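You operate a simulated robot arm through the tools that you are given. There is no shell and no other tool. Be economical: measure what you need, move in short steps, check, and stop when the job is done.

The job below is to be done with a simulated two-armed robot. You get a single attempt, and the scene is never put back.

Task
Take the yellow crayon on the right end of the blue trolley and put it away on the top of the tyre bench. Fetch the grey scrap from the right end of the blue trolley and set it on top of the carton there. Set the middle shutter to ORDER. Set the left shutter to ORDER. Take the lid off the green jar and lay it down on the top of the workbench. Press the red zero key three times. Take the red pulley and leave it in the inside of the orange tray. Take the red spark plug on the top of the tyre bench and put it away on the top of the workbench. Lift the black bottle cap open. The order is free.

The check looks at the end state, three seconds after you hand in, the way a careful person would. Anything else that was tipped, shoved, dropped, spilled or broken makes it a failure. A push-on lid holds only when it is set on centred and level and pressed home; a screw cap is set on level and turned clockwise until tight.

Robot
Two 7-joint arms with two-finger parallel grippers on one trunk, on a base that drives. Base frame: it is fixed to the floor where the robot stands at the start and does not move with it; the origin is under the middle of the robot, x ahead of it, y to its left, z up. Lengths are in mm, angles in degrees, forces in N, time in s.
The left shoulder is at the start at [50, 161, 1098], the right one opposite. With the tool pointing down near the work surface each hand reaches from about 220 to 680 mm from the robot's upright axis, wherever it stands, measured 20 degrees to its own side. Places, roughly: black bottle cap [1300, -1500, 1000]; carton [750, 250, 750]; green jar [-3500, 1500, 750]; inside of the orange tray (15x21 cm) [220, 2920, 900]; left shutter [-1100, 2800, 800]; middle shutter [-400, 2800, 800]; red pulley (6x6x3 cm) [-3300, 200, 900]; red spark plug (3x3x9 cm) [-3100, -2400, 900]; red zero key [-3200, 900, 900]; scrap [500, 250, 750]; top of the tyre bench [-3200, -2600, 800]; top of the workbench [-3500, 400, 800]; yellow crayon (3x3x8 cm) [600, 200, 800]. Payload 3.43 kg a hand.
The TCP of each hand is the grasp point between the finger pads, 30 mm short of the fingertips. In the tool frame z runs along the fingers and y along their closing line. The gripper opens to 94 mm. The fingers are 28 mm wide and 10 mm thick; the gripper's body (50 by 96 mm) begins 55 mm behind the TCP.
Orientation is that of the tool frame in the base frame, as [roll, pitch, yaw] about the fixed x, y, z axes, in that order (R = Rz(yaw) Ry(pitch) Rx(roll)). With the fingers straight down and closing along the base's y, the tool's x points along the base's -x, its y along +y and its z along -z.

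Tools
- The arms move only by the tool drive_tool. It takes "left_steps", "right_steps" or both (then of equal length, played together; a hand with none holds still); each is a list of rows, each a list of 7 numbers: the shift along the base's x, y, z in units of 25 mm (1.0 is 25 mm), then the turn, a rotation vector about the base's x, y, z in units of 4 degrees (1.0 is 4 degrees), then the gripper command, from -1 (shut) to 1 (fully open), values between in proportion. In form: [[dx, dy, dz, wx, wy, wz, claw], ...]. A call has 1 to 12 rows; each row shifts and turns the commanded pose from where the row before left it. A call with a number of a shift or a turn outside -1 to 1 is refused whole. Rows are played at 5 a second. More than 50 mm and 8.6 degrees between two rows, or a gripper value outside its range, and nothing of the call is played. A pose out of reach is approached as far as the arm can. The call stops where the force on the tool passes 40 N (or 10 N more than at its start, if that is more) or the arm is blocked; 0.2 s more then pass. The fingers move at their own pace (about 45 mm/s each) and stop on an object; they squeeze with about 45 N. The grip force told is the motor's: it shows also when the fingers shut on nothing. Time passes only in rows, and 0.2 s behind the last, so rows that do not move let the fingers close. It gives the time, the measured TCP pose, the force on the tool (base axes), the opening and the grip force at its end, in the units of the frame above (readings bear some noise), with the torque about the TCP (base axes, N m) and any sound that the robot's microphone picked up.
- Cameras (640 x 400 px; columns grow to the right, rows downward): "scene" is now at [119.5, 20.3, 1248.3]; the picture's right is [0.29, -0.96, 0.00], its down [-0.39, -0.12, -0.91] and it looks along [0.87, 0.26, -0.41] (base axes); focal length 276 px, centre (320, 200). "left" rides on the left gripper at [76, -14, -102] in its tool frame; the picture's right is [0.18, 0.98, 0.00], its down [-0.75, 0.14, -0.64] and it looks along [-0.63, 0.12, 0.77] (tool axes); focal length 243 px, centre (320, 200). "right" rides on the right gripper at [76, 14, -102] in its tool frame; the picture's right is [-0.18, 0.98, 0.00], its down [-0.75, -0.14, -0.64] and it looks along [-0.63, -0.12, 0.77] (tool axes); focal length 243 px, centre (320, 200). There is no depth. A picture from a camera that has moved, and an enlarged one, comes with that camera's place and axes in the base frame and with its lens. The place of the scene camera against the robot may be out by one fixed shift of up to 18 mm in any direction.
- get_image(camera): a new picture of that camera. It takes no simulated time.
- lift_body(by): slides the trunk up (or, below 0, down) by that many mm; the arms and the scene camera ride with it, the base frame stays. It gives what a move gives, with no picture.
- drive_base(legs): drives the robot by 1 to 6 legs, each [ahead, left, turn to the left] in mm, mm and degrees, along the robot's own axes; the way and the turn of a leg run together, so that a leg with both is an arc; at most 1500 mm and 180 degrees a leg. The arms and the cameras ride along, it lands a little off, and it stops where it bumps. It gives what a move gives.
- aim_head(pan, tilt): turns the head with the scene camera to pan (to the left, within 80 degrees either way) and tilt (down, from -29 to 69), counted from straight ahead of the robot. It gives what a move gives.
- close_up(camera, box): a new picture of the part [left, top, right, bottom] of that camera's present view, enlarged. It takes no simulated time.
- job_done(): hands the job in; it is judged then, once.

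Go step by step. Nothing tells you exact positions but the pictures and the camera data: compare them with the known pose of the tool, close in by small moves and look again before you grip or let go. The budget is 196 turns and 184 pictures, counting those below and the enlarged ones. Unless the task says otherwise, let go and move clear before handing in, and close with one line.

The tools are called after "Request:" as a command line: name --argument value ..., lists and objects as JSON in quotes. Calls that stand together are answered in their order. drive_tool: Moves the arms, as the interface text tells. Its arguments: {"type":"object","properties":{"left_steps":{"type":"array","items":{"type":"array","items":{"type":"number"}}},"right_steps":{"type":"array","items":{"type":"array","items":{"type":"number"}}}},"required":[]} The other tools are called the same way: lift_body (by) slides the trunk up or down; drive_base (legs) drives the base; aim_head (pan, tilt) turns the head that bears the scene camera; get_image (camera) takes a picture; close_up (camera, box) takes an enlarged picture of a part of a camera's view; job_done () hands the job in.

At the start:

```text
clock: 0.0
left_ee_pos: [385.7, 271.4, 1064.6]
left_orientation: [-179.9, 0.0, 179.9]
left_wrist_force: [0.9, 0.7, -0.3]
left_torque: [0.03, -0.01, 0.0]
left_opening: 93.9
left_grip_force: 0.1
right_ee_pos: [410.6, -5.4, 1059.2]
right_orientation: [-179.9, -0.1, 179.9]
right_wrist_force: [0.2, -0.9, -0.2]
right_torque: [-0.03, -0.04, -0.02]
right_opening: 94.1
right_grip_force: 0.1
trunk travel left (down, up): [-125.0, 142.0]
robot x, y, heading: [-2.0, 4.0, -0.0]
head pan, tilt: [16.9, 24.2]
```

scene: 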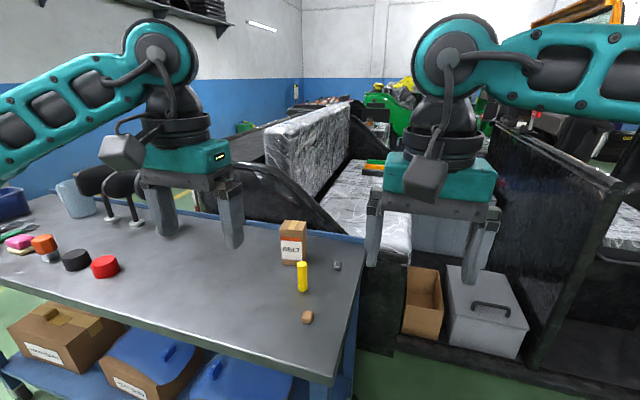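
right: 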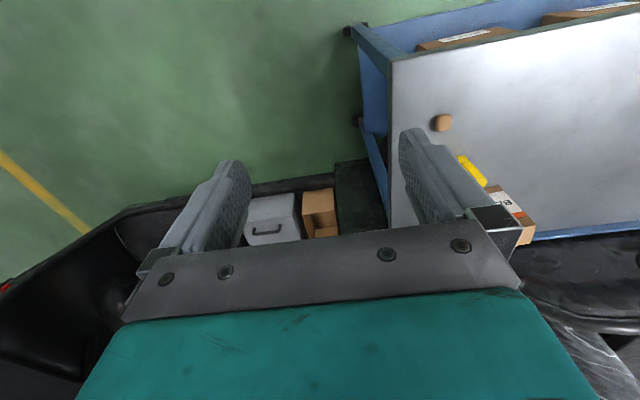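
left: 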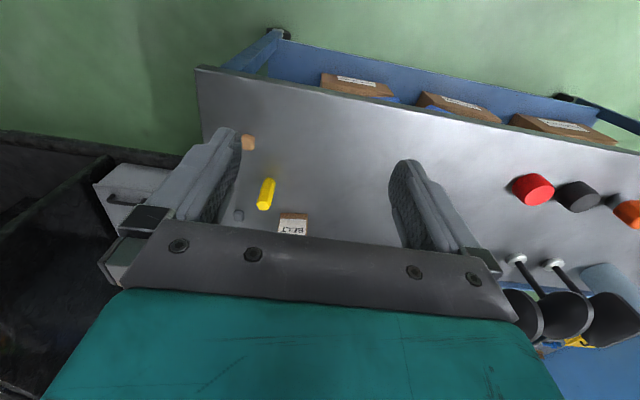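

The crayon, carton, small grey scrap and a brown cork sit on the right end of the blue trolley. I'll zoom in before moving.

Request:
close_up --camera "scene" --box '[240, 200, 400, 400]'

Request:
close_up --camera "left" --box '[190, 110, 390, 250]'

Request:
aim_head --pan 70 --tilt 15

Request:
get_image --camera "scene"

Request:
aim_head --pan -60 --tilt 15

Request:
get_image --camera "scene"

```text
2.00 times, centred on (320, 300) of scene
camera zoom: at [119.5, 20.3, 1248.3], right [0.29, -0.96, 0.0], down [-0.39, -0.12, -0.91], along [0.87, 0.26, -0.41], focal length 553 px, centre (320, 0)
```

zoom: 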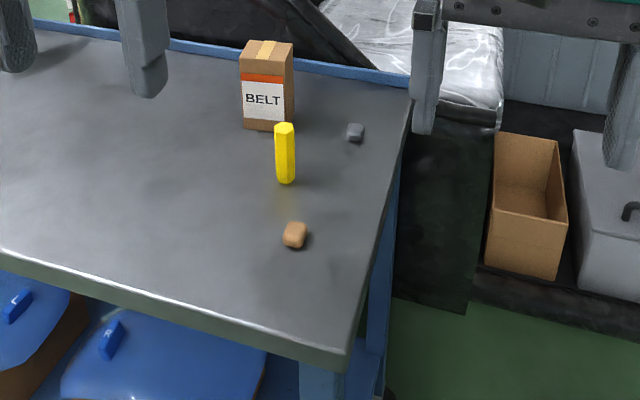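

```text
2.86 times, centred on (290, 180) of left
camera zoom: at [310.6, 256.6, 1167.9], right [-0.18, 0.98, 0.0], down [0.75, 0.14, 0.64], along [0.63, 0.12, -0.77], focal length 693 px, centre (406, 257)
```

zoom: 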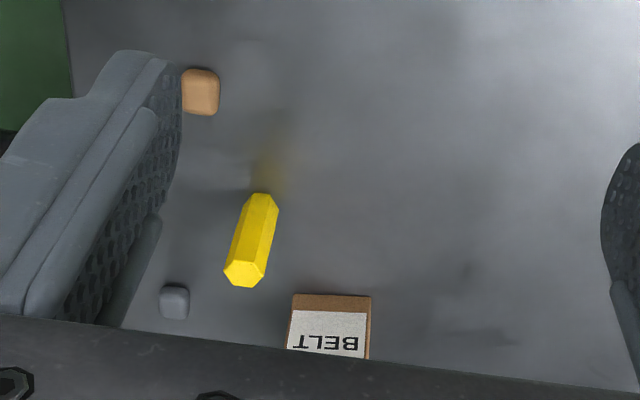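

```text
clock: 1.2
left_ee_pos: [386.3, 272.1, 1065.2]
left_orientation: [180.0, 0.0, 179.9]
left_wrist_force: [0.3, -0.2, 0.3]
left_torque: [0.0, 0.03, -0.01]
left_opening: 93.9
left_grip_force: 0.2
right_ee_pos: [410.1, -6.0, 1059.3]
right_orientation: [-180.0, 0.1, -180.0]
right_wrist_force: [0.4, 0.9, 0.0]
right_torque: [-0.03, 0.03, 0.03]
right_opening: 94.0
right_grip_force: 0.1
trunk travel left (down, up): [-125.0, 142.0]
robot x, y, heading: [2.4, -0.5, -0.1]
head pan, tilt: [70.0, 15.0]
```

```text
178 pictures are left
camera scene: at [63.1, 81.2, 1263.3], right [0.94, -0.34, 0.0], down [-0.09, -0.24, -0.97], along [0.33, 0.91, -0.26], focal length 276 px, centre (320, 200)
```

scene: 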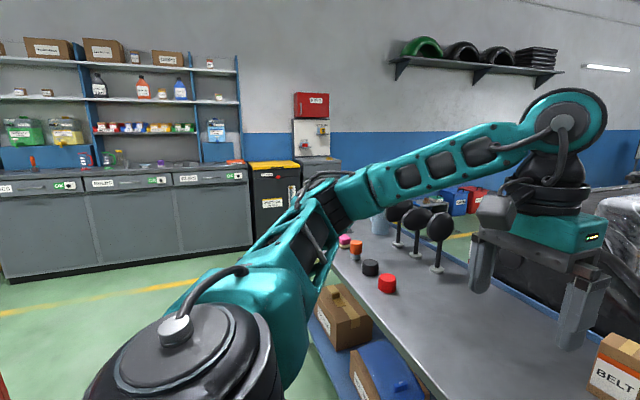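

```text
clock: 3.3
left_ee_pos: [387.3, 271.9, 1065.8]
left_orientation: [180.0, 0.0, 180.0]
left_wrist_force: [-0.2, -0.1, 0.1]
left_torque: [0.01, 0.01, -0.02]
left_opening: 94.0
left_grip_force: 0.0
right_ee_pos: [409.7, -6.6, 1059.4]
right_orientation: [180.0, 0.1, -179.9]
right_wrist_force: [-0.4, 0.6, -0.4]
right_torque: [-0.03, -0.02, -0.02]
right_opening: 93.9
right_grip_force: 0.0
trunk travel left (down, up): [-125.0, 142.0]
robot x, y, heading: [-1.0, -0.4, 0.0]
head pan, tilt: [-60.0, 15.0]
```

```text
177 pictures are left
camera scene: at [77.9, -87.4, 1263.3], right [-0.87, -0.5, 0.0], down [-0.13, 0.22, -0.97], along [0.48, -0.84, -0.26], focal length 276 px, centre (320, 200)
```

scene: 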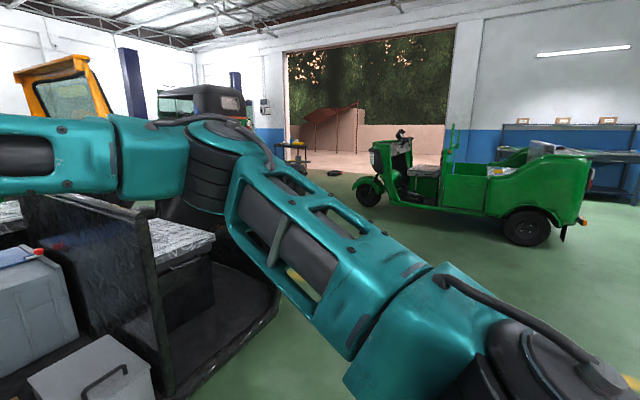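

Triangulation puts the scrap near (717,148), the crayon near (606,212) and the table at z≈760. The scrap is just out of reach, so I'll drive 120 mm closer.

Request:
drive_base --legs '[[120, 0, 0]]'

Request:
aim_head --pan 15 --tilt 40

Request:
get_image --camera "scene"

Request:
get_image --camera "left"

```text
clock: 4.6
left_ee_pos: [508.6, 270.7, 1066.2]
left_orientation: [-179.9, -0.1, 179.9]
left_wrist_force: [0.4, -0.6, 0.2]
left_torque: [0.03, -0.01, -0.02]
left_opening: 94.0
left_grip_force: 0.0
right_ee_pos: [530.9, -6.0, 1058.7]
right_orientation: [-180.0, 0.0, 180.0]
right_wrist_force: [1.0, 0.3, -0.3]
right_torque: [0.02, 0.0, -0.03]
right_opening: 94.2
right_grip_force: 0.1
trunk travel left (down, up): [-125.0, 142.0]
robot x, y, heading: [118.3, 0.8, 0.1]
head pan, tilt: [-60.0, 15.0]
```

```text
clock: 6.0
left_ee_pos: [509.0, 272.5, 1065.4]
left_orientation: [-180.0, -0.1, 180.0]
left_wrist_force: [0.0, 0.5, 0.7]
left_torque: [0.02, -0.01, 0.0]
left_opening: 94.1
left_grip_force: 0.0
right_ee_pos: [530.6, -5.5, 1059.0]
right_orientation: [-180.0, 0.0, -180.0]
right_wrist_force: [-0.5, -0.6, -0.1]
right_torque: [-0.02, -0.01, 0.01]
right_opening: 94.1
right_grip_force: 0.1
trunk travel left (down, up): [-125.0, 142.0]
robot x, y, heading: [121.2, -2.3, -0.1]
head pan, tilt: [15.0, 40.0]
```

```text
176 pictures are left
camera scene: at [234.2, 15.4, 1223.7], right [0.26, -0.97, 0.0], down [-0.62, -0.17, -0.77], along [0.74, 0.2, -0.64], focal length 276 px, centre (320, 200)
```

scene: 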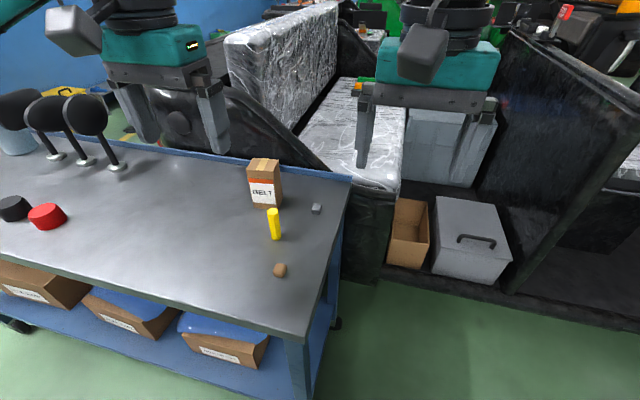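

```text
175 pictures are left
camera left: at [431.6, 256.5, 1168.0], right [-0.18, 0.98, 0.0], down [0.75, 0.14, 0.64], along [0.63, 0.12, -0.77], focal length 243 px, centre (320, 200)
```

left: 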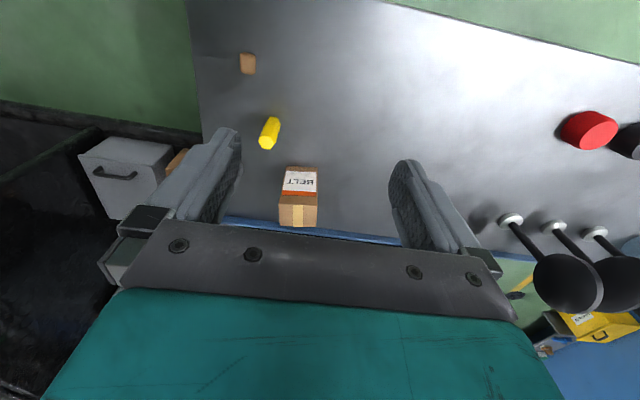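

The scrap is hidden by a finger in the hand view. I'll bring the left hand above it.

Request:
drive_tool --left_steps '[[0.92, -0.54, -0.7, 0, 0, 0, 1], [0.92, -0.54, -0.7, 0, 0, 0, 1], [0.92, -0.54, -0.7, 0, 0, 0, 1], [0.92, -0.54, -0.7, 0, 0, 0, 1], [0.92, -0.54, -0.7, 0, 0, 0, 1], [0.92, -0.54, -0.7, 0, 0, 0, 1], [0.92, -0.54, -0.7, 0, 0, 0, 1], [0.92, -0.54, -0.7, 0, 0, 0, 1], [0.92, -0.54, -0.7, 0, 0, 0, 1]]'

Request:
get_image --camera "left"

Request:
get_image --camera "scene"

```text
clock: 8.1
left_ee_pos: [714.8, 148.1, 907.4]
left_orientation: [179.9, 0.1, 179.9]
left_wrist_force: [0.0, 0.1, 0.6]
left_torque: [0.0, 0.0, 0.02]
left_opening: 93.9
left_grip_force: 0.1
right_ee_pos: [531.8, -6.3, 1058.7]
right_orientation: [-179.9, 0.0, -179.9]
right_wrist_force: [-0.6, -0.3, -0.8]
right_torque: [0.01, -0.01, -0.01]
right_opening: 94.2
right_grip_force: 0.0
trunk travel left (down, up): [-125.0, 142.0]
robot x, y, heading: [121.6, -0.9, -0.1]
head pan, tilt: [15.0, 40.0]
```

```text
174 pictures are left
camera left: at [639.3, 133.3, 1010.0], right [-0.18, 0.98, 0.0], down [0.75, 0.14, 0.64], along [0.63, 0.12, -0.77], focal length 243 px, centre (320, 200)
```

left: 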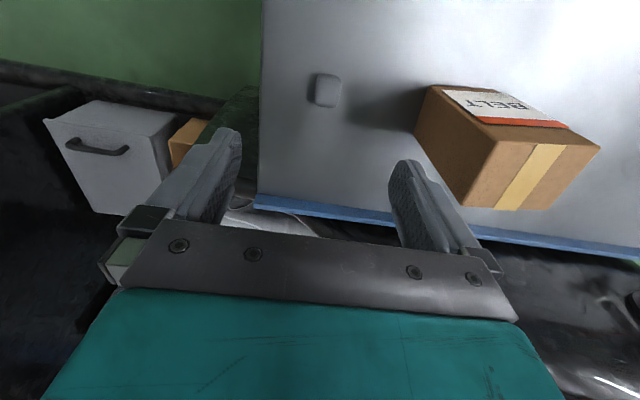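

```text
173 pictures are left
camera scene: at [234.3, 15.2, 1223.7], right [0.26, -0.97, 0.0], down [-0.62, -0.17, -0.77], along [0.74, 0.2, -0.64], focal length 276 px, centre (320, 200)
```

scene: 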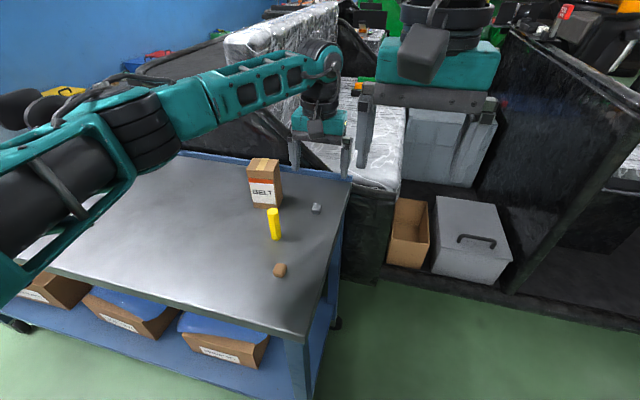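

Scrap refined to (706,149). Descending toward it.

Request:
drive_tool --left_steps '[[-0.18, 0.02, -1, 0, 0, 0, 1], [-0.18, 0.02, -1, 0, 0, 0, 1], [0, 0, -1, 0, 0, 0, 1], [0, 0, -1, 0, 0, 0, 1], [0, 0, -0.3, 0, 0, 0, 0.5], [0, 0, 0, 0, 0, 0, 0.2]]'

Request:
get_image --camera "left"

Request:
close_up --camera "scene" --box '[220, 120, 380, 220]'

```text
clock: 9.3
left_ee_pos: [710.5, 152.9, 810.5]
left_orientation: [180.0, 0.8, -179.8]
left_wrist_force: [-5.1, 6.2, 20.5]
left_torque: [1.79, 0.63, 0.1]
left_opening: 74.4
left_grip_force: 7.8
right_ee_pos: [530.0, -5.8, 1059.8]
right_orientation: [-179.9, 0.1, -179.9]
right_wrist_force: [-0.1, 0.1, -0.1]
right_torque: [0.0, 0.04, -0.01]
right_opening: 94.2
right_grip_force: 0.1
trunk travel left (down, up): [-125.0, 142.0]
robot x, y, heading: [118.7, -3.5, 0.0]
head pan, tilt: [15.0, 40.0]
stopped in row 6 (left hand): the force on the tool passed its limit at 43 N (the readings are from after the stop); the commanded pose is now the measured one
```

```text
172 pictures are left
camera left: at [631.3, 138.1, 911.8], right [-0.19, 0.98, 0.0], down [0.74, 0.14, 0.65], along [0.64, 0.12, -0.76], focal length 243 px, centre (320, 200)
```

left: 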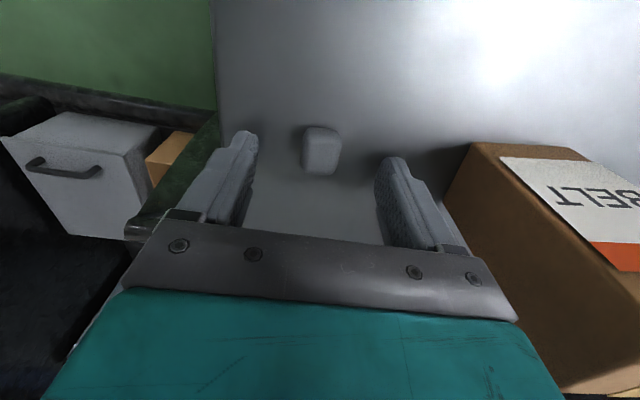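

```text
4.00 times, centred on (300, 170) of scene
camera zoom: at [232.3, 15.7, 1224.0], right [0.26, -0.97, 0.0], down [-0.62, -0.17, -0.77], along [0.74, 0.2, -0.64], focal length 1106 px, centre (400, 320)
```

zoom: 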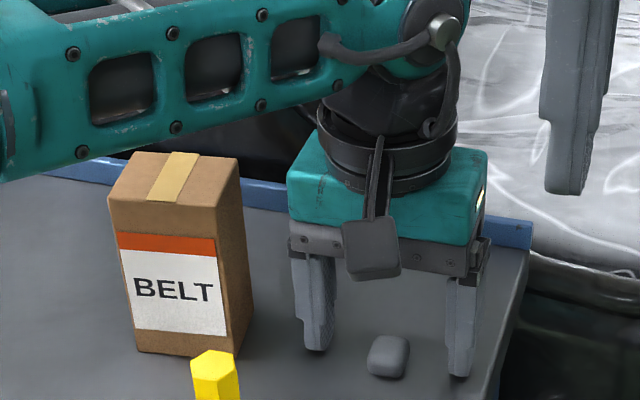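

The fingers touched the table at about TCP z 810, so its top is near z≈780 and the scrap near (698,150). I'll lift slightly, back up 12 mm and close.

Request:
drive_tool --left_steps '[[0, 0, 0.2, 0, 0, 0, 0.6], [-0.5, -0.1, 0, 0, -0.2, 0, 0.6], [0, 0, 0, 0, 0, 0, 0.6]]'

Request:
get_image --camera "left"

```text
clock: 10.1
left_ee_pos: [696.0, 151.5, 810.3]
left_orientation: [-179.9, 1.3, -179.8]
left_wrist_force: [3.5, -1.5, 5.7]
left_torque: [0.23, -0.1, -0.16]
left_opening: 75.0
left_grip_force: 0.0
right_ee_pos: [530.3, -5.5, 1057.7]
right_orientation: [-180.0, 0.0, 180.0]
right_wrist_force: [-0.2, -0.2, 1.0]
right_torque: [-0.01, -0.02, -0.02]
right_opening: 94.2
right_grip_force: 0.0
trunk travel left (down, up): [-125.0, 142.0]
robot x, y, heading: [123.0, 2.2, -0.1]
head pan, tilt: [15.0, 40.0]
```

```text
170 pictures are left
camera left: at [617.5, 135.1, 911.2], right [-0.19, 0.98, -0.01], down [0.74, 0.14, 0.66], along [0.65, 0.12, -0.75], focal length 243 px, centre (320, 200)
```

left: 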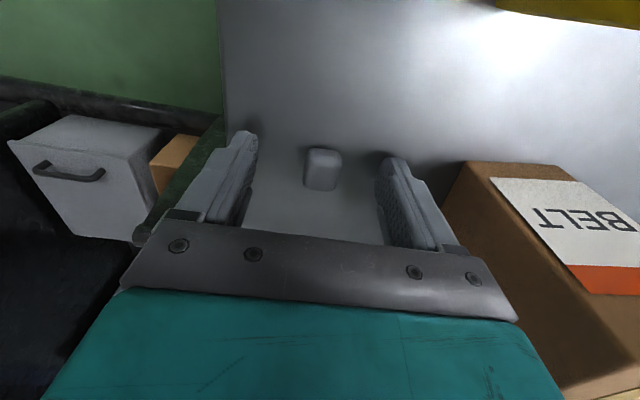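

Scrap lies between the fingertips; closing.

Request:
drive_tool --left_steps '[[0, 0, 0.06, 0, 0.33, 0, 0], [0, 0, 0, 0, 0, 0, -0.5], [0, 0, 0, 0, 0, 0, -1], [0, 0, 0, 0, 0, 0, -1], [0, 0, 0, 0, 0, 0, -1], [0, 0, 0, 0, 0, 0, -1]]'

Request:
get_image --camera "left"

```text
clock: 11.5
left_ee_pos: [696.8, 150.1, 812.3]
left_orientation: [-179.9, 0.0, -179.9]
left_wrist_force: [-0.2, -0.2, -0.4]
left_torque: [-0.03, -0.01, 0.02]
left_opening: 14.9
left_grip_force: 45.0
right_ee_pos: [530.0, -6.0, 1059.3]
right_orientation: [-180.0, 0.0, 180.0]
right_wrist_force: [-0.9, 1.7, -0.6]
right_torque: [0.01, 0.0, 0.01]
right_opening: 94.2
right_grip_force: 0.1
trunk travel left (down, up): [-125.0, 142.0]
robot x, y, heading: [119.1, 2.6, 0.2]
head pan, tilt: [15.0, 40.0]
```

```text
169 pictures are left
camera left: at [620.2, 135.3, 914.6], right [-0.19, 0.98, 0.0], down [0.75, 0.14, 0.64], along [0.63, 0.12, -0.77], focal length 243 px, centre (320, 200)
```

left: 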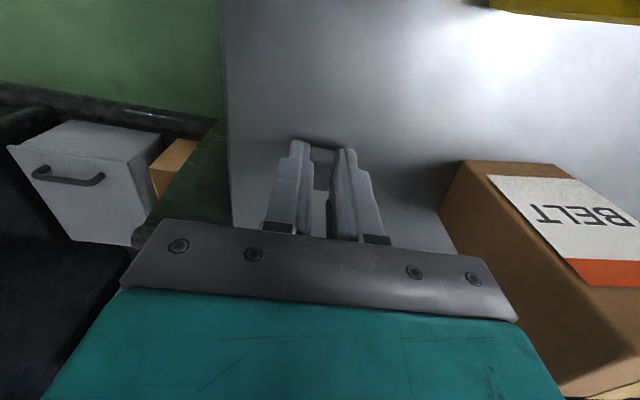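

Scrap gripped (15 mm). Lifting straight up and looking at the carton top.

Request:
drive_tool --left_steps '[[0, 0, 1, 0, 0, 0, -1], [0, 0, 1, 0, 0, 0, -1], [0, 0, 1, 0, 0, 0, -1], [0, 0, 1, 0, 0, 0, -1], [0, 0, 1, 0, 0, 0, -1], [0, 0, 1, 0, 0, 0, -1], [0, 0, 1, 0, 0, 0, -1]]'

Request:
get_image --camera "left"

Request:
close_up --camera "scene" --box '[220, 120, 380, 220]'

```text
clock: 13.1
left_ee_pos: [693.9, 150.0, 990.1]
left_orientation: [-179.9, 0.0, -179.9]
left_wrist_force: [0.4, 0.2, -0.7]
left_torque: [0.01, 0.02, -0.02]
left_opening: 14.3
left_grip_force: 44.9
right_ee_pos: [529.7, -6.1, 1059.4]
right_orientation: [-180.0, 0.0, -180.0]
right_wrist_force: [1.4, 0.3, 0.1]
right_torque: [-0.01, 0.03, 0.01]
right_opening: 93.9
right_grip_force: 0.1
trunk travel left (down, up): [-125.0, 142.0]
robot x, y, heading: [122.0, -2.2, -0.1]
head pan, tilt: [15.0, 40.0]
```

```text
168 pictures are left
camera left: at [618.3, 135.2, 1092.2], right [-0.19, 0.98, 0.0], down [0.75, 0.14, 0.64], along [0.63, 0.12, -0.77], focal length 243 px, centre (320, 200)
```

left: 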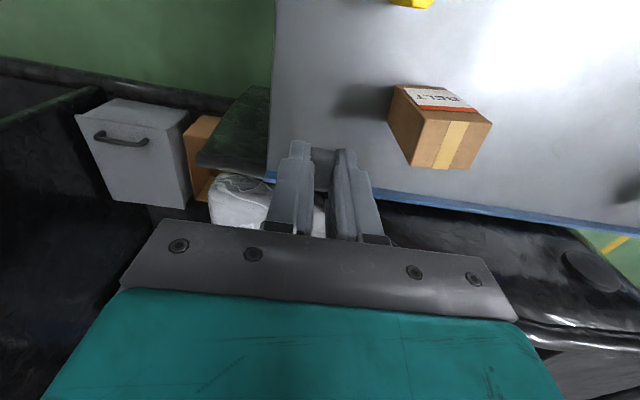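

```text
4.00 times, centred on (300, 170) of scene
camera zoom: at [233.8, 15.5, 1223.7], right [0.26, -0.97, 0.0], down [-0.62, -0.17, -0.77], along [0.74, 0.2, -0.64], focal length 1106 px, centre (400, 320)
```

zoom: 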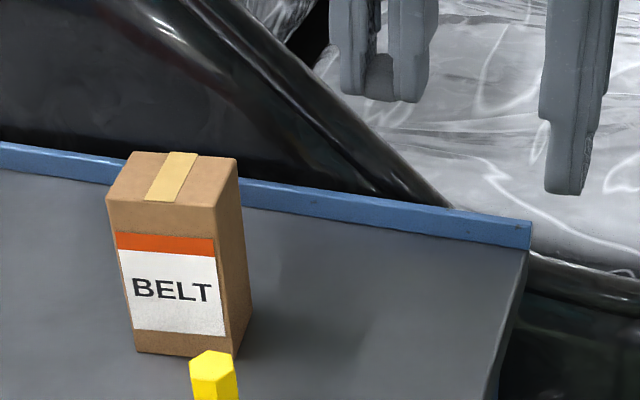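

Carton top centre is about (699,274,880). I'll move over it and come down with margin.

Request:
drive_tool --left_steps '[[0.04, 0.99, 0, 0, 0, 0, -1], [0.04, 0.99, 0, 0, 0, 0, -1], [0.04, 0.99, 0, 0, 0, 0, -1], [0.04, 0.99, 0, 0, 0, 0, -1], [0.04, 0.99, 0, 0, 0, 0, -1], [0, 0, -0.8, 0, 0, 0, -1], [0, 0, -0.8, 0, 0, 0, -1], [0, 0, -0.8, 0, 0, 0, -1]]'

Request:
get_image --camera "left"

Request:
close_up --camera "scene" --box '[180, 100, 340, 200]'

```text
clock: 14.9
left_ee_pos: [702.6, 275.0, 925.9]
left_orientation: [-180.0, 0.0, -179.9]
left_wrist_force: [-0.3, 0.2, -0.2]
left_torque: [0.01, -0.01, -0.02]
left_opening: 14.2
left_grip_force: 45.2
right_ee_pos: [530.7, -6.5, 1058.7]
right_orientation: [-180.0, 0.0, 179.9]
right_wrist_force: [0.2, -0.5, 0.3]
right_torque: [0.01, 0.0, -0.02]
right_opening: 94.4
right_grip_force: 0.1
trunk travel left (down, up): [-125.0, 142.0]
robot x, y, heading: [120.5, 1.2, -0.2]
head pan, tilt: [15.0, 40.0]
```

```text
166 pictures are left
camera left: at [625.8, 259.7, 1028.9], right [-0.19, 0.98, 0.0], down [0.75, 0.14, 0.64], along [0.63, 0.12, -0.77], focal length 243 px, centre (320, 200)
```

left: 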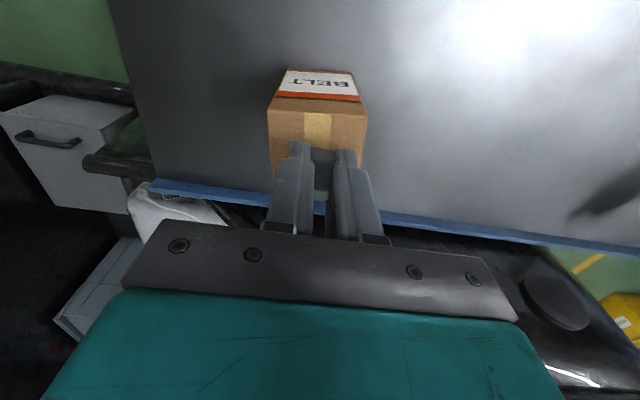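

```text
4.00 times, centred on (260, 150) of scene
camera zoom: at [234.1, 15.7, 1223.7], right [0.26, -0.97, 0.0], down [-0.62, -0.17, -0.77], along [0.74, 0.2, -0.64], focal length 1106 px, centre (560, 400)
```

zoom: 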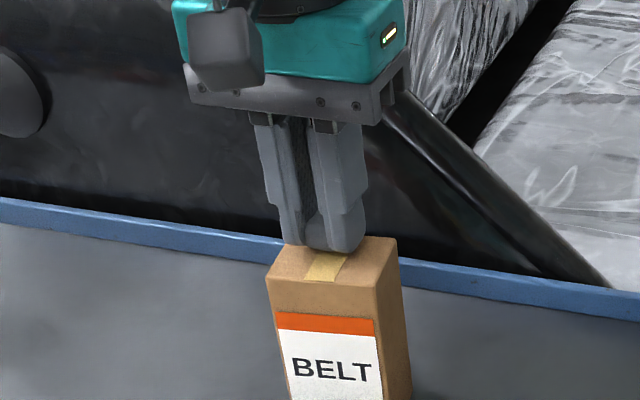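

Well centred. Lowering gently in small steps.

Request:
drive_tool --left_steps '[[0, 0, -0.4, 0, 0, 0, -1], [0, 0, 0, 0, 0, 0, -1]]'

Request:
close_up --camera "scene" --box '[220, 125, 300, 175]'

```text
clock: 15.5
left_ee_pos: [699.8, 274.9, 920.1]
left_orientation: [-180.0, 0.4, -180.0]
left_wrist_force: [2.0, 2.1, 21.9]
left_torque: [0.07, -0.14, 0.01]
left_opening: 14.3
left_grip_force: 44.7
right_ee_pos: [528.9, -5.9, 1059.9]
right_orientation: [-179.9, 0.2, -180.0]
right_wrist_force: [-0.3, -0.6, 0.3]
right_torque: [0.0, 0.0, -0.01]
right_opening: 94.0
right_grip_force: 0.0
trunk travel left (down, up): [-125.0, 142.0]
robot x, y, heading: [120.9, 2.2, -0.0]
head pan, tilt: [15.0, 40.0]
```

```text
8.00 times, centred on (260, 150) of scene
camera zoom: at [232.4, 15.0, 1224.3], right [0.26, -0.97, 0.0], down [-0.62, -0.17, -0.77], along [0.74, 0.2, -0.64], focal length 2211 px, centre (800, 600)
```

zoom: 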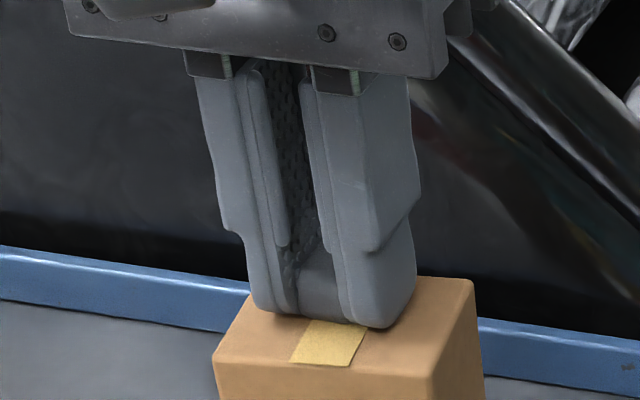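

In contact. I'll ease up 1.5 mm and open.

Request:
drive_tool --left_steps '[[0, 0, 0.12, 0, 0, 0, -1], [0, 0, 0, 0, 0, 0, -0.4], [0, 0, 0, 0, 0, 0, -0.2], [0, 0, 0, 0, 0, 0, -0.2]]'

Request:
close_up --camera "scene" --box '[220, 125, 300, 175]'

```text
clock: 16.5
left_ee_pos: [700.1, 274.0, 921.4]
left_orientation: [-180.0, 0.1, -179.9]
left_wrist_force: [-1.3, -2.8, 10.5]
left_torque: [-0.05, 0.08, -0.01]
left_opening: 35.5
left_grip_force: 0.0
right_ee_pos: [528.7, -5.6, 1059.5]
right_orientation: [-179.9, 0.1, 180.0]
right_wrist_force: [-0.1, -0.5, 1.0]
right_torque: [-0.01, 0.01, 0.02]
right_opening: 94.0
right_grip_force: 0.1
trunk travel left (down, up): [-125.0, 142.0]
robot x, y, heading: [119.3, -2.8, -0.0]
head pan, tilt: [15.0, 40.0]
```

```text
8.00 times, centred on (260, 150) of scene
camera zoom: at [232.9, 15.0, 1223.8], right [0.26, -0.97, 0.0], down [-0.62, -0.17, -0.77], along [0.74, 0.2, -0.64], focal length 2211 px, centre (800, 600)
```

zoom: 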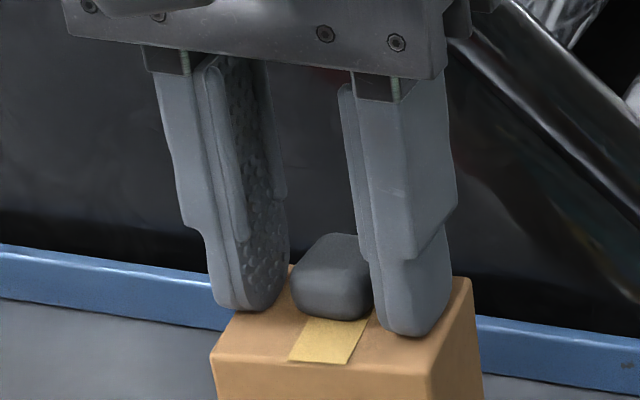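

Scrap rests on the carton. Lifting clear.

Request:
drive_tool --left_steps '[[0, 0, 0.2, 0, 0, 0, -0.2], [0, 0, 0.6, 0, 0, 0, -0.1], [0, 0, 1, 0, 0, 0, 0.2], [0, 0, 1, 0, 0, 0, 0.2]]'

Request:
close_up --camera "scene" --box '[220, 100, 380, 300]'

```text
clock: 17.5
left_ee_pos: [699.4, 273.6, 990.3]
left_orientation: [-179.9, -0.1, -180.0]
left_wrist_force: [0.4, 0.5, 0.0]
left_torque: [0.02, 0.0, -0.01]
left_opening: 56.3
left_grip_force: 0.0
right_ee_pos: [530.0, -5.9, 1059.9]
right_orientation: [-180.0, 0.0, -180.0]
right_wrist_force: [-0.6, -0.2, 0.6]
right_torque: [0.04, 0.04, 0.0]
right_opening: 93.9
right_grip_force: 0.0
trunk travel left (down, up): [-125.0, 142.0]
robot x, y, heading: [123.6, 1.3, -0.3]
head pan, tilt: [15.0, 40.0]
```

```text
2.00 times, centred on (300, 200) of scene
camera zoom: at [233.8, 15.5, 1223.7], right [0.26, -0.97, 0.0], down [-0.62, -0.17, -0.77], along [0.74, 0.2, -0.64], focal length 553 px, centre (360, 200)
```

zoom: 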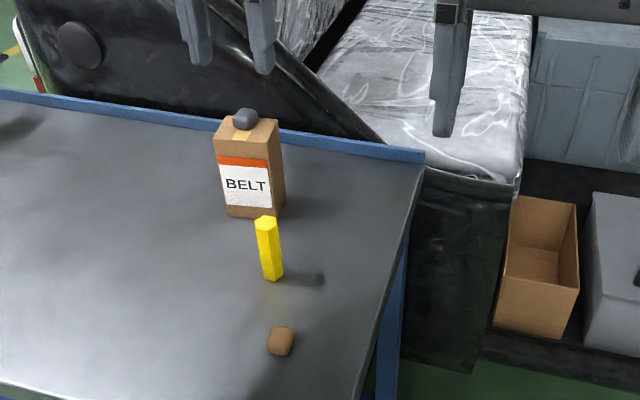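

Scrap done. Next the crayon, about (595,211), top z≈860; moving above it.

Request:
drive_tool --left_steps '[[-0.83, -0.5, 0, 0, 0, 0, 0.5], [-0.83, -0.5, 0, 0, 0, 0, 0.5], [-0.83, -0.5, 0, 0, 0, 0, 0.5], [-0.83, -0.5, 0, 0, 0, 0, 0.5], [-0.83, -0.5, 0, 0, 0, 0, 0.5], [0, 0, -0.8, 0, 0, 0, 0.5], [0, 0, -0.8, 0, 0, 0, 0.5], [0, 0, -0.8, 0, 0, 0, 0.5]]'

Request:
get_image --camera "left"

Request:
close_up --camera "scene" --box '[220, 120, 380, 320]'

```text
clock: 19.3
left_ee_pos: [597.8, 212.4, 930.6]
left_orientation: [-179.8, 0.0, -179.9]
left_wrist_force: [0.5, 0.5, 0.4]
left_torque: [0.03, -0.01, -0.01]
left_opening: 70.6
left_grip_force: 0.1
right_ee_pos: [532.2, -6.0, 1059.6]
right_orientation: [179.9, 0.0, 180.0]
right_wrist_force: [-0.1, -0.1, 0.4]
right_torque: [0.01, 0.01, 0.01]
right_opening: 94.3
right_grip_force: 0.0
trunk travel left (down, up): [-125.0, 142.0]
robot x, y, heading: [121.8, 1.3, 0.2]
head pan, tilt: [15.0, 40.0]
```

```text
161 pictures are left
camera left: at [520.9, 197.0, 1032.8], right [-0.19, 0.98, 0.0], down [0.75, 0.14, 0.64], along [0.63, 0.12, -0.77], focal length 243 px, centre (320, 200)
```

left: 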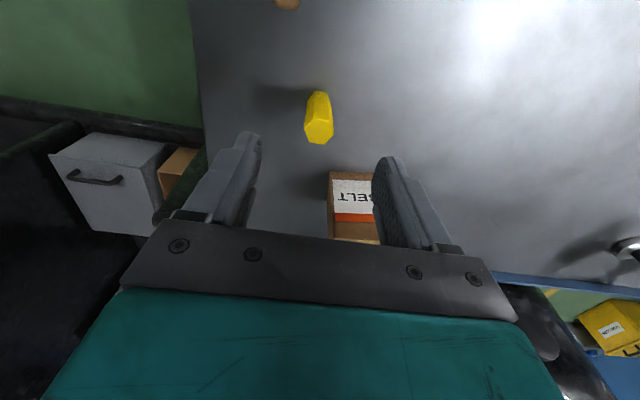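

```text
2.00 times, centred on (300, 220) of scene
camera zoom: at [234.0, 15.7, 1223.7], right [0.26, -0.97, 0.0], down [-0.62, -0.17, -0.77], along [0.74, 0.2, -0.64], focal length 553 px, centre (360, 160)
```

zoom: 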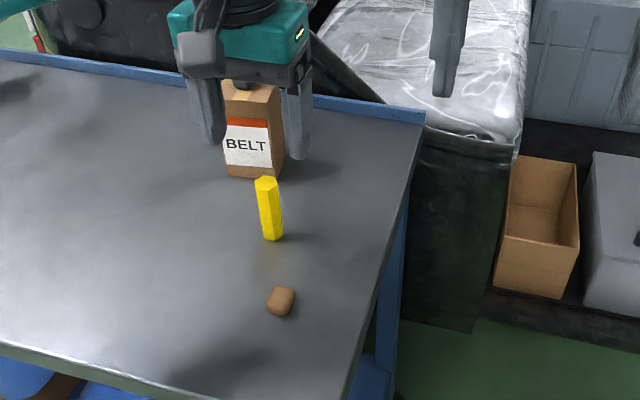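

Crayon confirmed at (596,211). Descending and gripping.

Request:
drive_tool --left_steps '[[0, 0, -1, 0, 0, 0, 0.5], [0, 0, -1, 0, 0, 0, 0.5], [0, 0, -1, 0, 0, 0, 0.5], [-0.04, -0.04, -0.9, 0, 0, 0, 0.5], [0, 0, 0, 0, 0, 0, -0.2], [0, 0, 0, 0, 0, 0, -0.6], [0, 0, 0, 0, 0, 0, -1], [0, 0, 0, 0, 0, 0, -1], [0, 0, 0, 0, 0, 0, -1]]'

Request:
get_image --camera "left"

```text
clock: 21.3
left_ee_pos: [596.9, 208.3, 833.8]
left_orientation: [-180.0, 0.0, -179.9]
left_wrist_force: [0.0, 0.2, 0.1]
left_torque: [0.01, 0.0, 0.04]
left_opening: 23.0
left_grip_force: 44.6
right_ee_pos: [531.5, -5.7, 1058.1]
right_orientation: [179.9, 0.0, 179.9]
right_wrist_force: [0.3, -0.6, 0.4]
right_torque: [-0.01, -0.03, -0.02]
right_opening: 94.1
right_grip_force: 0.1
trunk travel left (down, up): [-125.0, 142.0]
robot x, y, heading: [120.6, 2.5, 0.1]
head pan, tilt: [15.0, 40.0]
```

```text
159 pictures are left
camera left: at [520.9, 193.6, 935.7], right [-0.19, 0.98, 0.0], down [0.75, 0.14, 0.64], along [0.63, 0.12, -0.77], focal length 243 px, centre (320, 200)
```

left: 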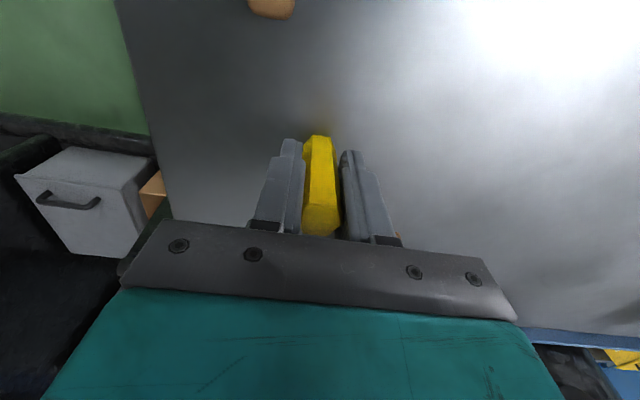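

Crayon gripped with its base 52–54 mm below the TCP. Lifting, retracting, then looking toward the bottle cap.

Request:
drive_tool --left_steps '[[0, 0, 1, 0, 0, 0, -1], [0, 0, 1, 0, 0, 0, -1], [0, 0, 1, 0, 0, 0, -1], [0, 0, 1, 0, 0, 0, -1], [0, 0, 1, 0, 0, 0, -1], [-0.8, 0.3, 1, 0, 0, 0, -1], [-0.8, 0.3, 1, 0, 0, 0, -1], [-0.8, 0.3, 1, 0, 0, 0, -1], [-0.8, 0.3, 1, 0, 0, 0, -1], [-0.8, 0.3, 0.3, 0, 0, 0, -1]]'

Request:
aim_head --pan -55 --tilt 20

Request:
drive_base --legs '[[-400, 0, 0], [0, 0, -45]]'

Request:
get_image --camera "scene"

Request:
get_image --camera "left"

```text
clock: 23.5
left_ee_pos: [495.9, 249.8, 1067.2]
left_orientation: [180.0, 0.0, -180.0]
left_wrist_force: [-0.2, 0.3, 0.5]
left_torque: [0.01, 0.0, 0.01]
left_opening: 22.8
left_grip_force: 44.7
right_ee_pos: [530.0, -4.4, 1060.2]
right_orientation: [179.9, 0.0, 180.0]
right_wrist_force: [-0.3, 0.0, 0.6]
right_torque: [0.02, -0.03, 0.02]
right_opening: 93.8
right_grip_force: 0.0
trunk travel left (down, up): [-125.0, 142.0]
robot x, y, heading: [122.2, -2.0, 0.1]
head pan, tilt: [15.0, 40.0]
```

```text
clock: 24.9
left_ee_pos: [495.1, 249.7, 1066.0]
left_orientation: [180.0, 0.0, -180.0]
left_wrist_force: [0.1, 0.6, 0.2]
left_torque: [-0.03, 0.01, 0.03]
left_opening: 23.4
left_grip_force: 45.4
right_ee_pos: [530.6, -6.1, 1059.5]
right_orientation: [180.0, 0.0, -179.9]
right_wrist_force: [0.6, 0.4, 0.6]
right_torque: [0.0, 0.0, 0.04]
right_opening: 94.0
right_grip_force: 0.1
trunk travel left (down, up): [-125.0, 142.0]
robot x, y, heading: [117.7, -0.8, -0.2]
head pan, tilt: [-55.0, 20.0]
```

```text
clock: 29.5
left_ee_pos: [162.3, -88.0, 1066.9]
left_orientation: [-180.0, 0.1, 135.3]
left_wrist_force: [0.3, 0.3, -0.3]
left_torque: [0.05, 0.0, 0.03]
left_opening: 23.1
left_grip_force: 45.3
right_ee_pos: [6.5, -293.9, 1058.1]
right_orientation: [179.9, 0.0, 135.2]
right_wrist_force: [1.0, -0.4, -0.5]
right_torque: [0.01, -0.02, 0.01]
right_opening: 94.0
right_grip_force: 0.1
trunk travel left (down, up): [-125.0, 142.0]
robot x, y, heading: [-279.8, -1.0, -45.0]
head pan, tilt: [-55.0, 20.0]
```

```text
158 pictures are left
camera scene: at [-275.4, -126.9, 1255.1], right [-0.99, 0.17, 0.0], down [0.06, 0.34, -0.94], along [-0.16, -0.93, -0.34], focal length 276 px, centre (320, 200)
```

scene: 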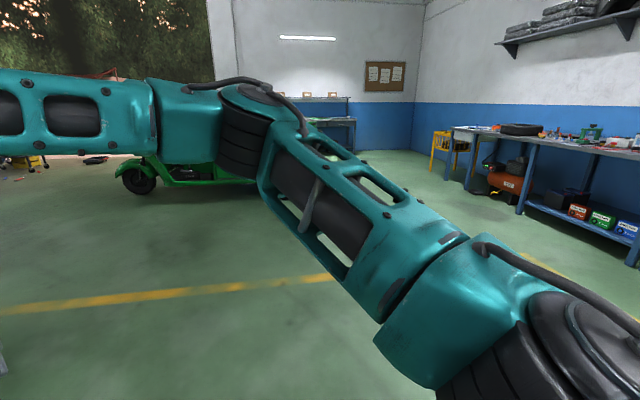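

```text
157 pictures are left
camera left: at [98.8, -45.6, 1169.1], right [0.56, 0.83, 0.0], down [0.64, -0.43, 0.64], along [0.53, -0.36, -0.77], focal length 243 px, centre (320, 200)
```

left: 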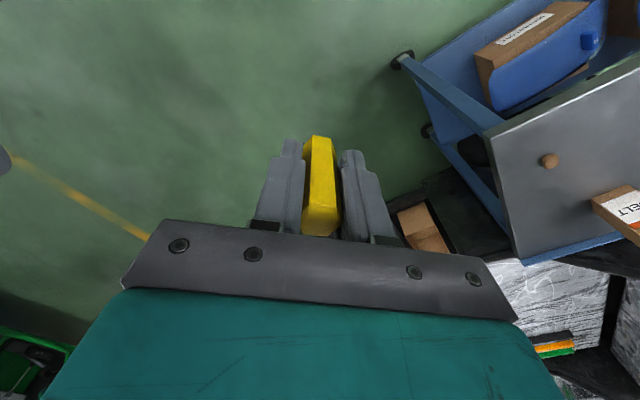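

Looking straight along the current heading toward the bottle cap region.

Request:
aim_head --pan 0 --tilt 15

Request:
get_image --camera "scene"

```text
clock: 30.7
left_ee_pos: [162.7, -87.8, 1066.6]
left_orientation: [-179.9, -0.1, 135.3]
left_wrist_force: [0.0, 0.2, -0.3]
left_torque: [-0.01, -0.02, -0.03]
left_opening: 23.0
left_grip_force: 44.9
right_ee_pos: [7.0, -293.3, 1059.5]
right_orientation: [180.0, 0.1, 135.3]
right_wrist_force: [-0.5, -0.4, -0.8]
right_torque: [0.0, -0.01, 0.04]
right_opening: 93.8
right_grip_force: 0.0
trunk travel left (down, up): [-125.0, 142.0]
robot x, y, heading: [-277.6, 0.2, -44.8]
head pan, tilt: [0.0, 15.0]
```

```text
156 pictures are left
camera scene: at [-193.2, -100.9, 1263.3], right [-0.71, -0.71, 0.0], down [-0.18, 0.18, -0.97], along [0.68, -0.68, -0.26], focal length 276 px, centre (320, 200)
```

scene: 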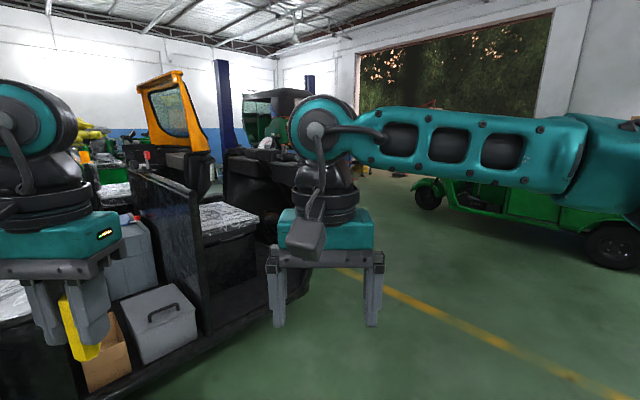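

The black vehicle blocks the view. I'll move to about (100,-900) for a better view.

Request:
drive_base --legs '[[904, -369, 15]]'

Request:
aim_head --pan 5 --tilt 15

Request:
get_image --camera "scene"

```text
clock: 35.7
left_ee_pos: [642.0, -803.8, 1067.8]
left_orientation: [-179.8, 0.0, 149.8]
left_wrist_force: [0.0, -0.8, -0.9]
left_torque: [0.0, 0.0, 0.0]
left_opening: 22.7
left_grip_force: 44.9
right_ee_pos: [543.2, -1041.8, 1058.3]
right_orientation: [-179.9, 0.0, 149.9]
right_wrist_force: [0.6, -0.5, -0.2]
right_torque: [0.0, -0.04, -0.03]
right_opening: 93.8
right_grip_force: 0.1
trunk travel left (down, up): [-125.0, 142.0]
robot x, y, heading: [190.9, -832.7, -30.2]
head pan, tilt: [0.0, 15.0]
```

```text
clock: 36.4
left_ee_pos: [642.2, -803.9, 1067.5]
left_orientation: [-179.9, 0.0, 149.9]
left_wrist_force: [-0.1, 0.7, -0.2]
left_torque: [-0.01, 0.02, -0.01]
left_opening: 22.9
left_grip_force: 45.1
right_ee_pos: [544.0, -1041.8, 1058.8]
right_orientation: [180.0, 0.0, 150.0]
right_wrist_force: [0.1, -0.4, -0.1]
right_torque: [-0.04, 0.0, -0.02]
right_opening: 94.1
right_grip_force: 0.1
trunk travel left (down, up): [-125.0, 142.0]
robot x, y, heading: [194.7, -831.6, -30.1]
head pan, tilt: [5.0, 15.0]
```

```text
155 pictures are left
camera scene: at [303.1, -897.1, 1263.3], right [-0.42, -0.91, 0.0], down [-0.23, 0.11, -0.97], along [0.87, -0.41, -0.26], focal length 276 px, centre (320, 200)
```

scene: 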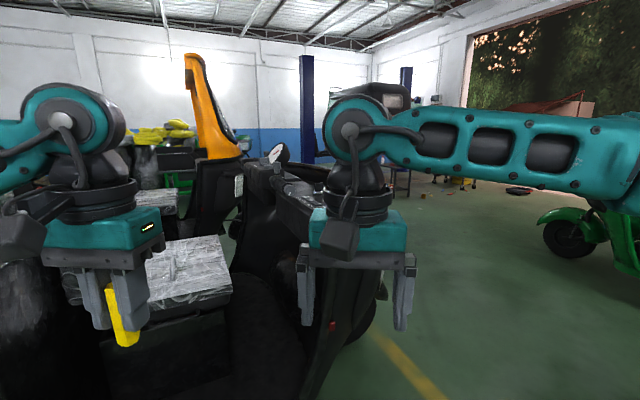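

A dial-like thing shows at the front of the vehicle; zooming.

Request:
close_up --camera "scene" --box '[220, 130, 340, 205]'

Request:
get_image --camera "right"

```text
5.33 times, centred on (280, 168) of scene
camera zoom: at [303.1, -897.1, 1263.3], right [-0.42, -0.91, 0.0], down [-0.23, 0.11, -0.97], along [0.87, -0.41, -0.26], focal length 1474 px, centre (533, 373)
```

zoom: 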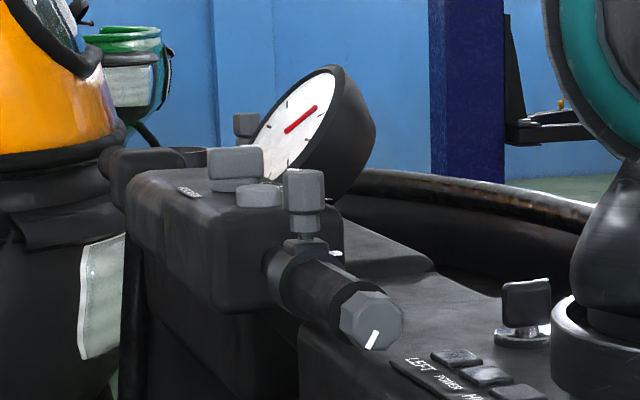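

```text
153 pictures are left
camera right: at [483.8, -990.9, 1162.2], right [0.65, 0.76, 0.0], down [0.58, -0.5, 0.64], along [0.49, -0.42, -0.77], focal length 243 px, centre (320, 200)
```

right: 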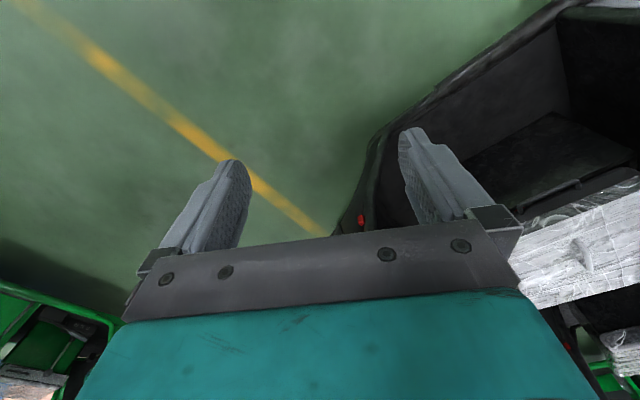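

Dashboard of the vehicle is the cap's location. I'll drive to about (450,-1500) facing +x.

Request:
drive_base --legs '[[557, -450, 0], [0, 0, 30]]'

Request:
aim_head --pan -2 --tilt 15

Request:
get_image --camera "scene"

```text
clock: 40.1
left_ee_pos: [855.8, -1364.8, 1065.9]
left_orientation: [179.1, -1.3, 150.7]
left_wrist_force: [-6.8, 1.5, 1.8]
left_torque: [-0.01, -0.08, 0.14]
left_opening: 22.9
left_grip_force: 45.0
right_ee_pos: [762.3, -1610.3, 1058.1]
right_orientation: [-179.9, 0.1, 150.7]
right_wrist_force: [0.8, -0.3, -0.5]
right_torque: [-0.01, -0.01, 0.0]
right_opening: 94.1
right_grip_force: 0.1
trunk travel left (down, up): [-125.0, 142.0]
robot x, y, heading: [411.3, -1403.4, -29.5]
head pan, tilt: [5.0, 15.0]
stopped in leg 1: the force on the tool passed its limit at 66 N (the readings are from after the stop); the commanded pose is now the measured one
```

```text
clock: 40.7
left_ee_pos: [855.7, -1363.9, 1065.6]
left_orientation: [179.2, -1.1, 150.7]
left_wrist_force: [-7.7, 2.0, 0.4]
left_torque: [0.02, -0.06, 0.2]
left_opening: 23.1
left_grip_force: 45.3
right_ee_pos: [763.9, -1610.8, 1059.5]
right_orientation: [180.0, 0.1, 150.6]
right_wrist_force: [0.3, -1.2, -0.4]
right_torque: [-0.02, 0.01, 0.02]
right_opening: 94.0
right_grip_force: 0.1
trunk travel left (down, up): [-125.0, 142.0]
robot x, y, heading: [410.9, -1404.5, -29.3]
head pan, tilt: [-2.0, 15.0]
```

```text
152 pictures are left
camera scene: at [515.2, -1477.6, 1263.4], right [-0.52, -0.85, 0.0], down [-0.22, 0.13, -0.97], along [0.83, -0.5, -0.26], focal length 276 px, centre (320, 200)
```

scene: 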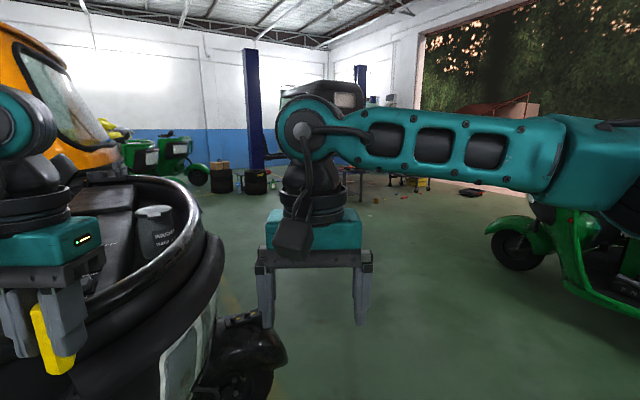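

The left hand brushed the vehicle's rim; backing off. The black washer bottle with its cap is visible at the left.

Request:
drive_base --legs '[[-150, -50, 0]]'

Request:
aim_head --pan 25 --tilt 18

Request:
get_image --camera "scene"

Request:
get_image --camera "left"

```text
clock: 42.1
left_ee_pos: [702.3, -1334.7, 1065.9]
left_orientation: [179.2, -1.2, 150.8]
left_wrist_force: [-1.0, -0.1, -0.2]
left_torque: [0.01, 0.01, 0.03]
left_opening: 23.3
left_grip_force: 44.7
right_ee_pos: [608.8, -1580.8, 1058.7]
right_orientation: [180.0, 0.0, 150.7]
right_wrist_force: [0.6, 0.2, 0.2]
right_torque: [0.0, -0.01, 0.02]
right_opening: 93.8
right_grip_force: 0.0
trunk travel left (down, up): [-125.0, 142.0]
robot x, y, heading: [256.1, -1372.5, -29.4]
head pan, tilt: [-2.0, 15.0]
```

```text
clock: 43.1
left_ee_pos: [702.8, -1335.6, 1066.2]
left_orientation: [179.2, -1.2, 150.7]
left_wrist_force: [0.5, -0.3, -0.2]
left_torque: [0.0, 0.0, -0.01]
left_opening: 23.0
left_grip_force: 45.0
right_ee_pos: [610.5, -1580.0, 1058.8]
right_orientation: [-179.9, 0.0, 150.7]
right_wrist_force: [0.8, 0.1, 0.3]
right_torque: [0.0, 0.02, -0.02]
right_opening: 94.2
right_grip_force: 0.1
trunk travel left (down, up): [-125.0, 142.0]
robot x, y, heading: [254.9, -1377.4, -29.3]
head pan, tilt: [25.0, 18.0]
```

```text
151 pictures are left
camera scene: at [375.3, -1407.0, 1258.4], right [-0.08, -1.0, 0.0], down [-0.31, 0.02, -0.95], along [0.95, -0.07, -0.31], focal length 276 px, centre (320, 200)
```

scene: 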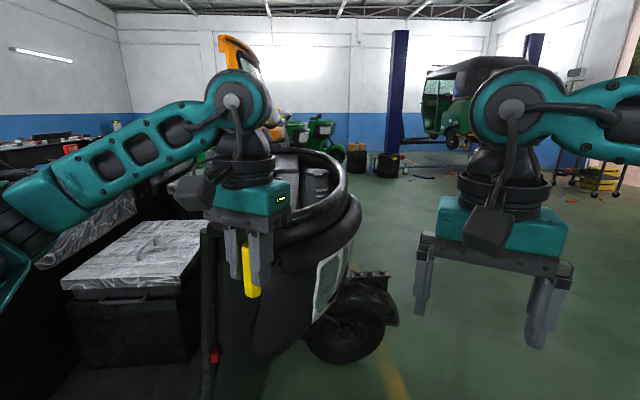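

```text
150 pictures are left
camera left: at [630.4, -1313.7, 1169.6], right [0.32, 0.95, 0.02], down [0.73, -0.26, 0.63], along [0.6, -0.19, -0.78], focal length 243 px, centre (320, 200)
```

left: 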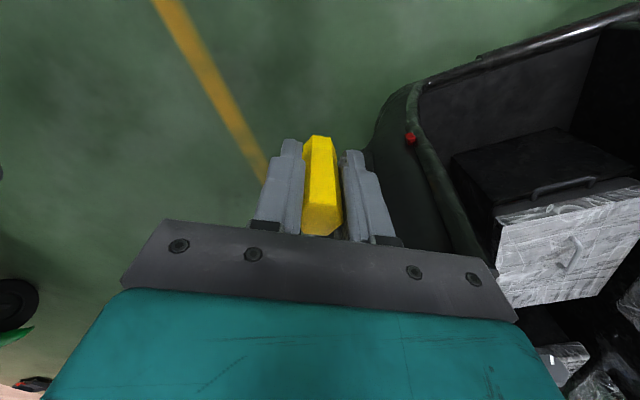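

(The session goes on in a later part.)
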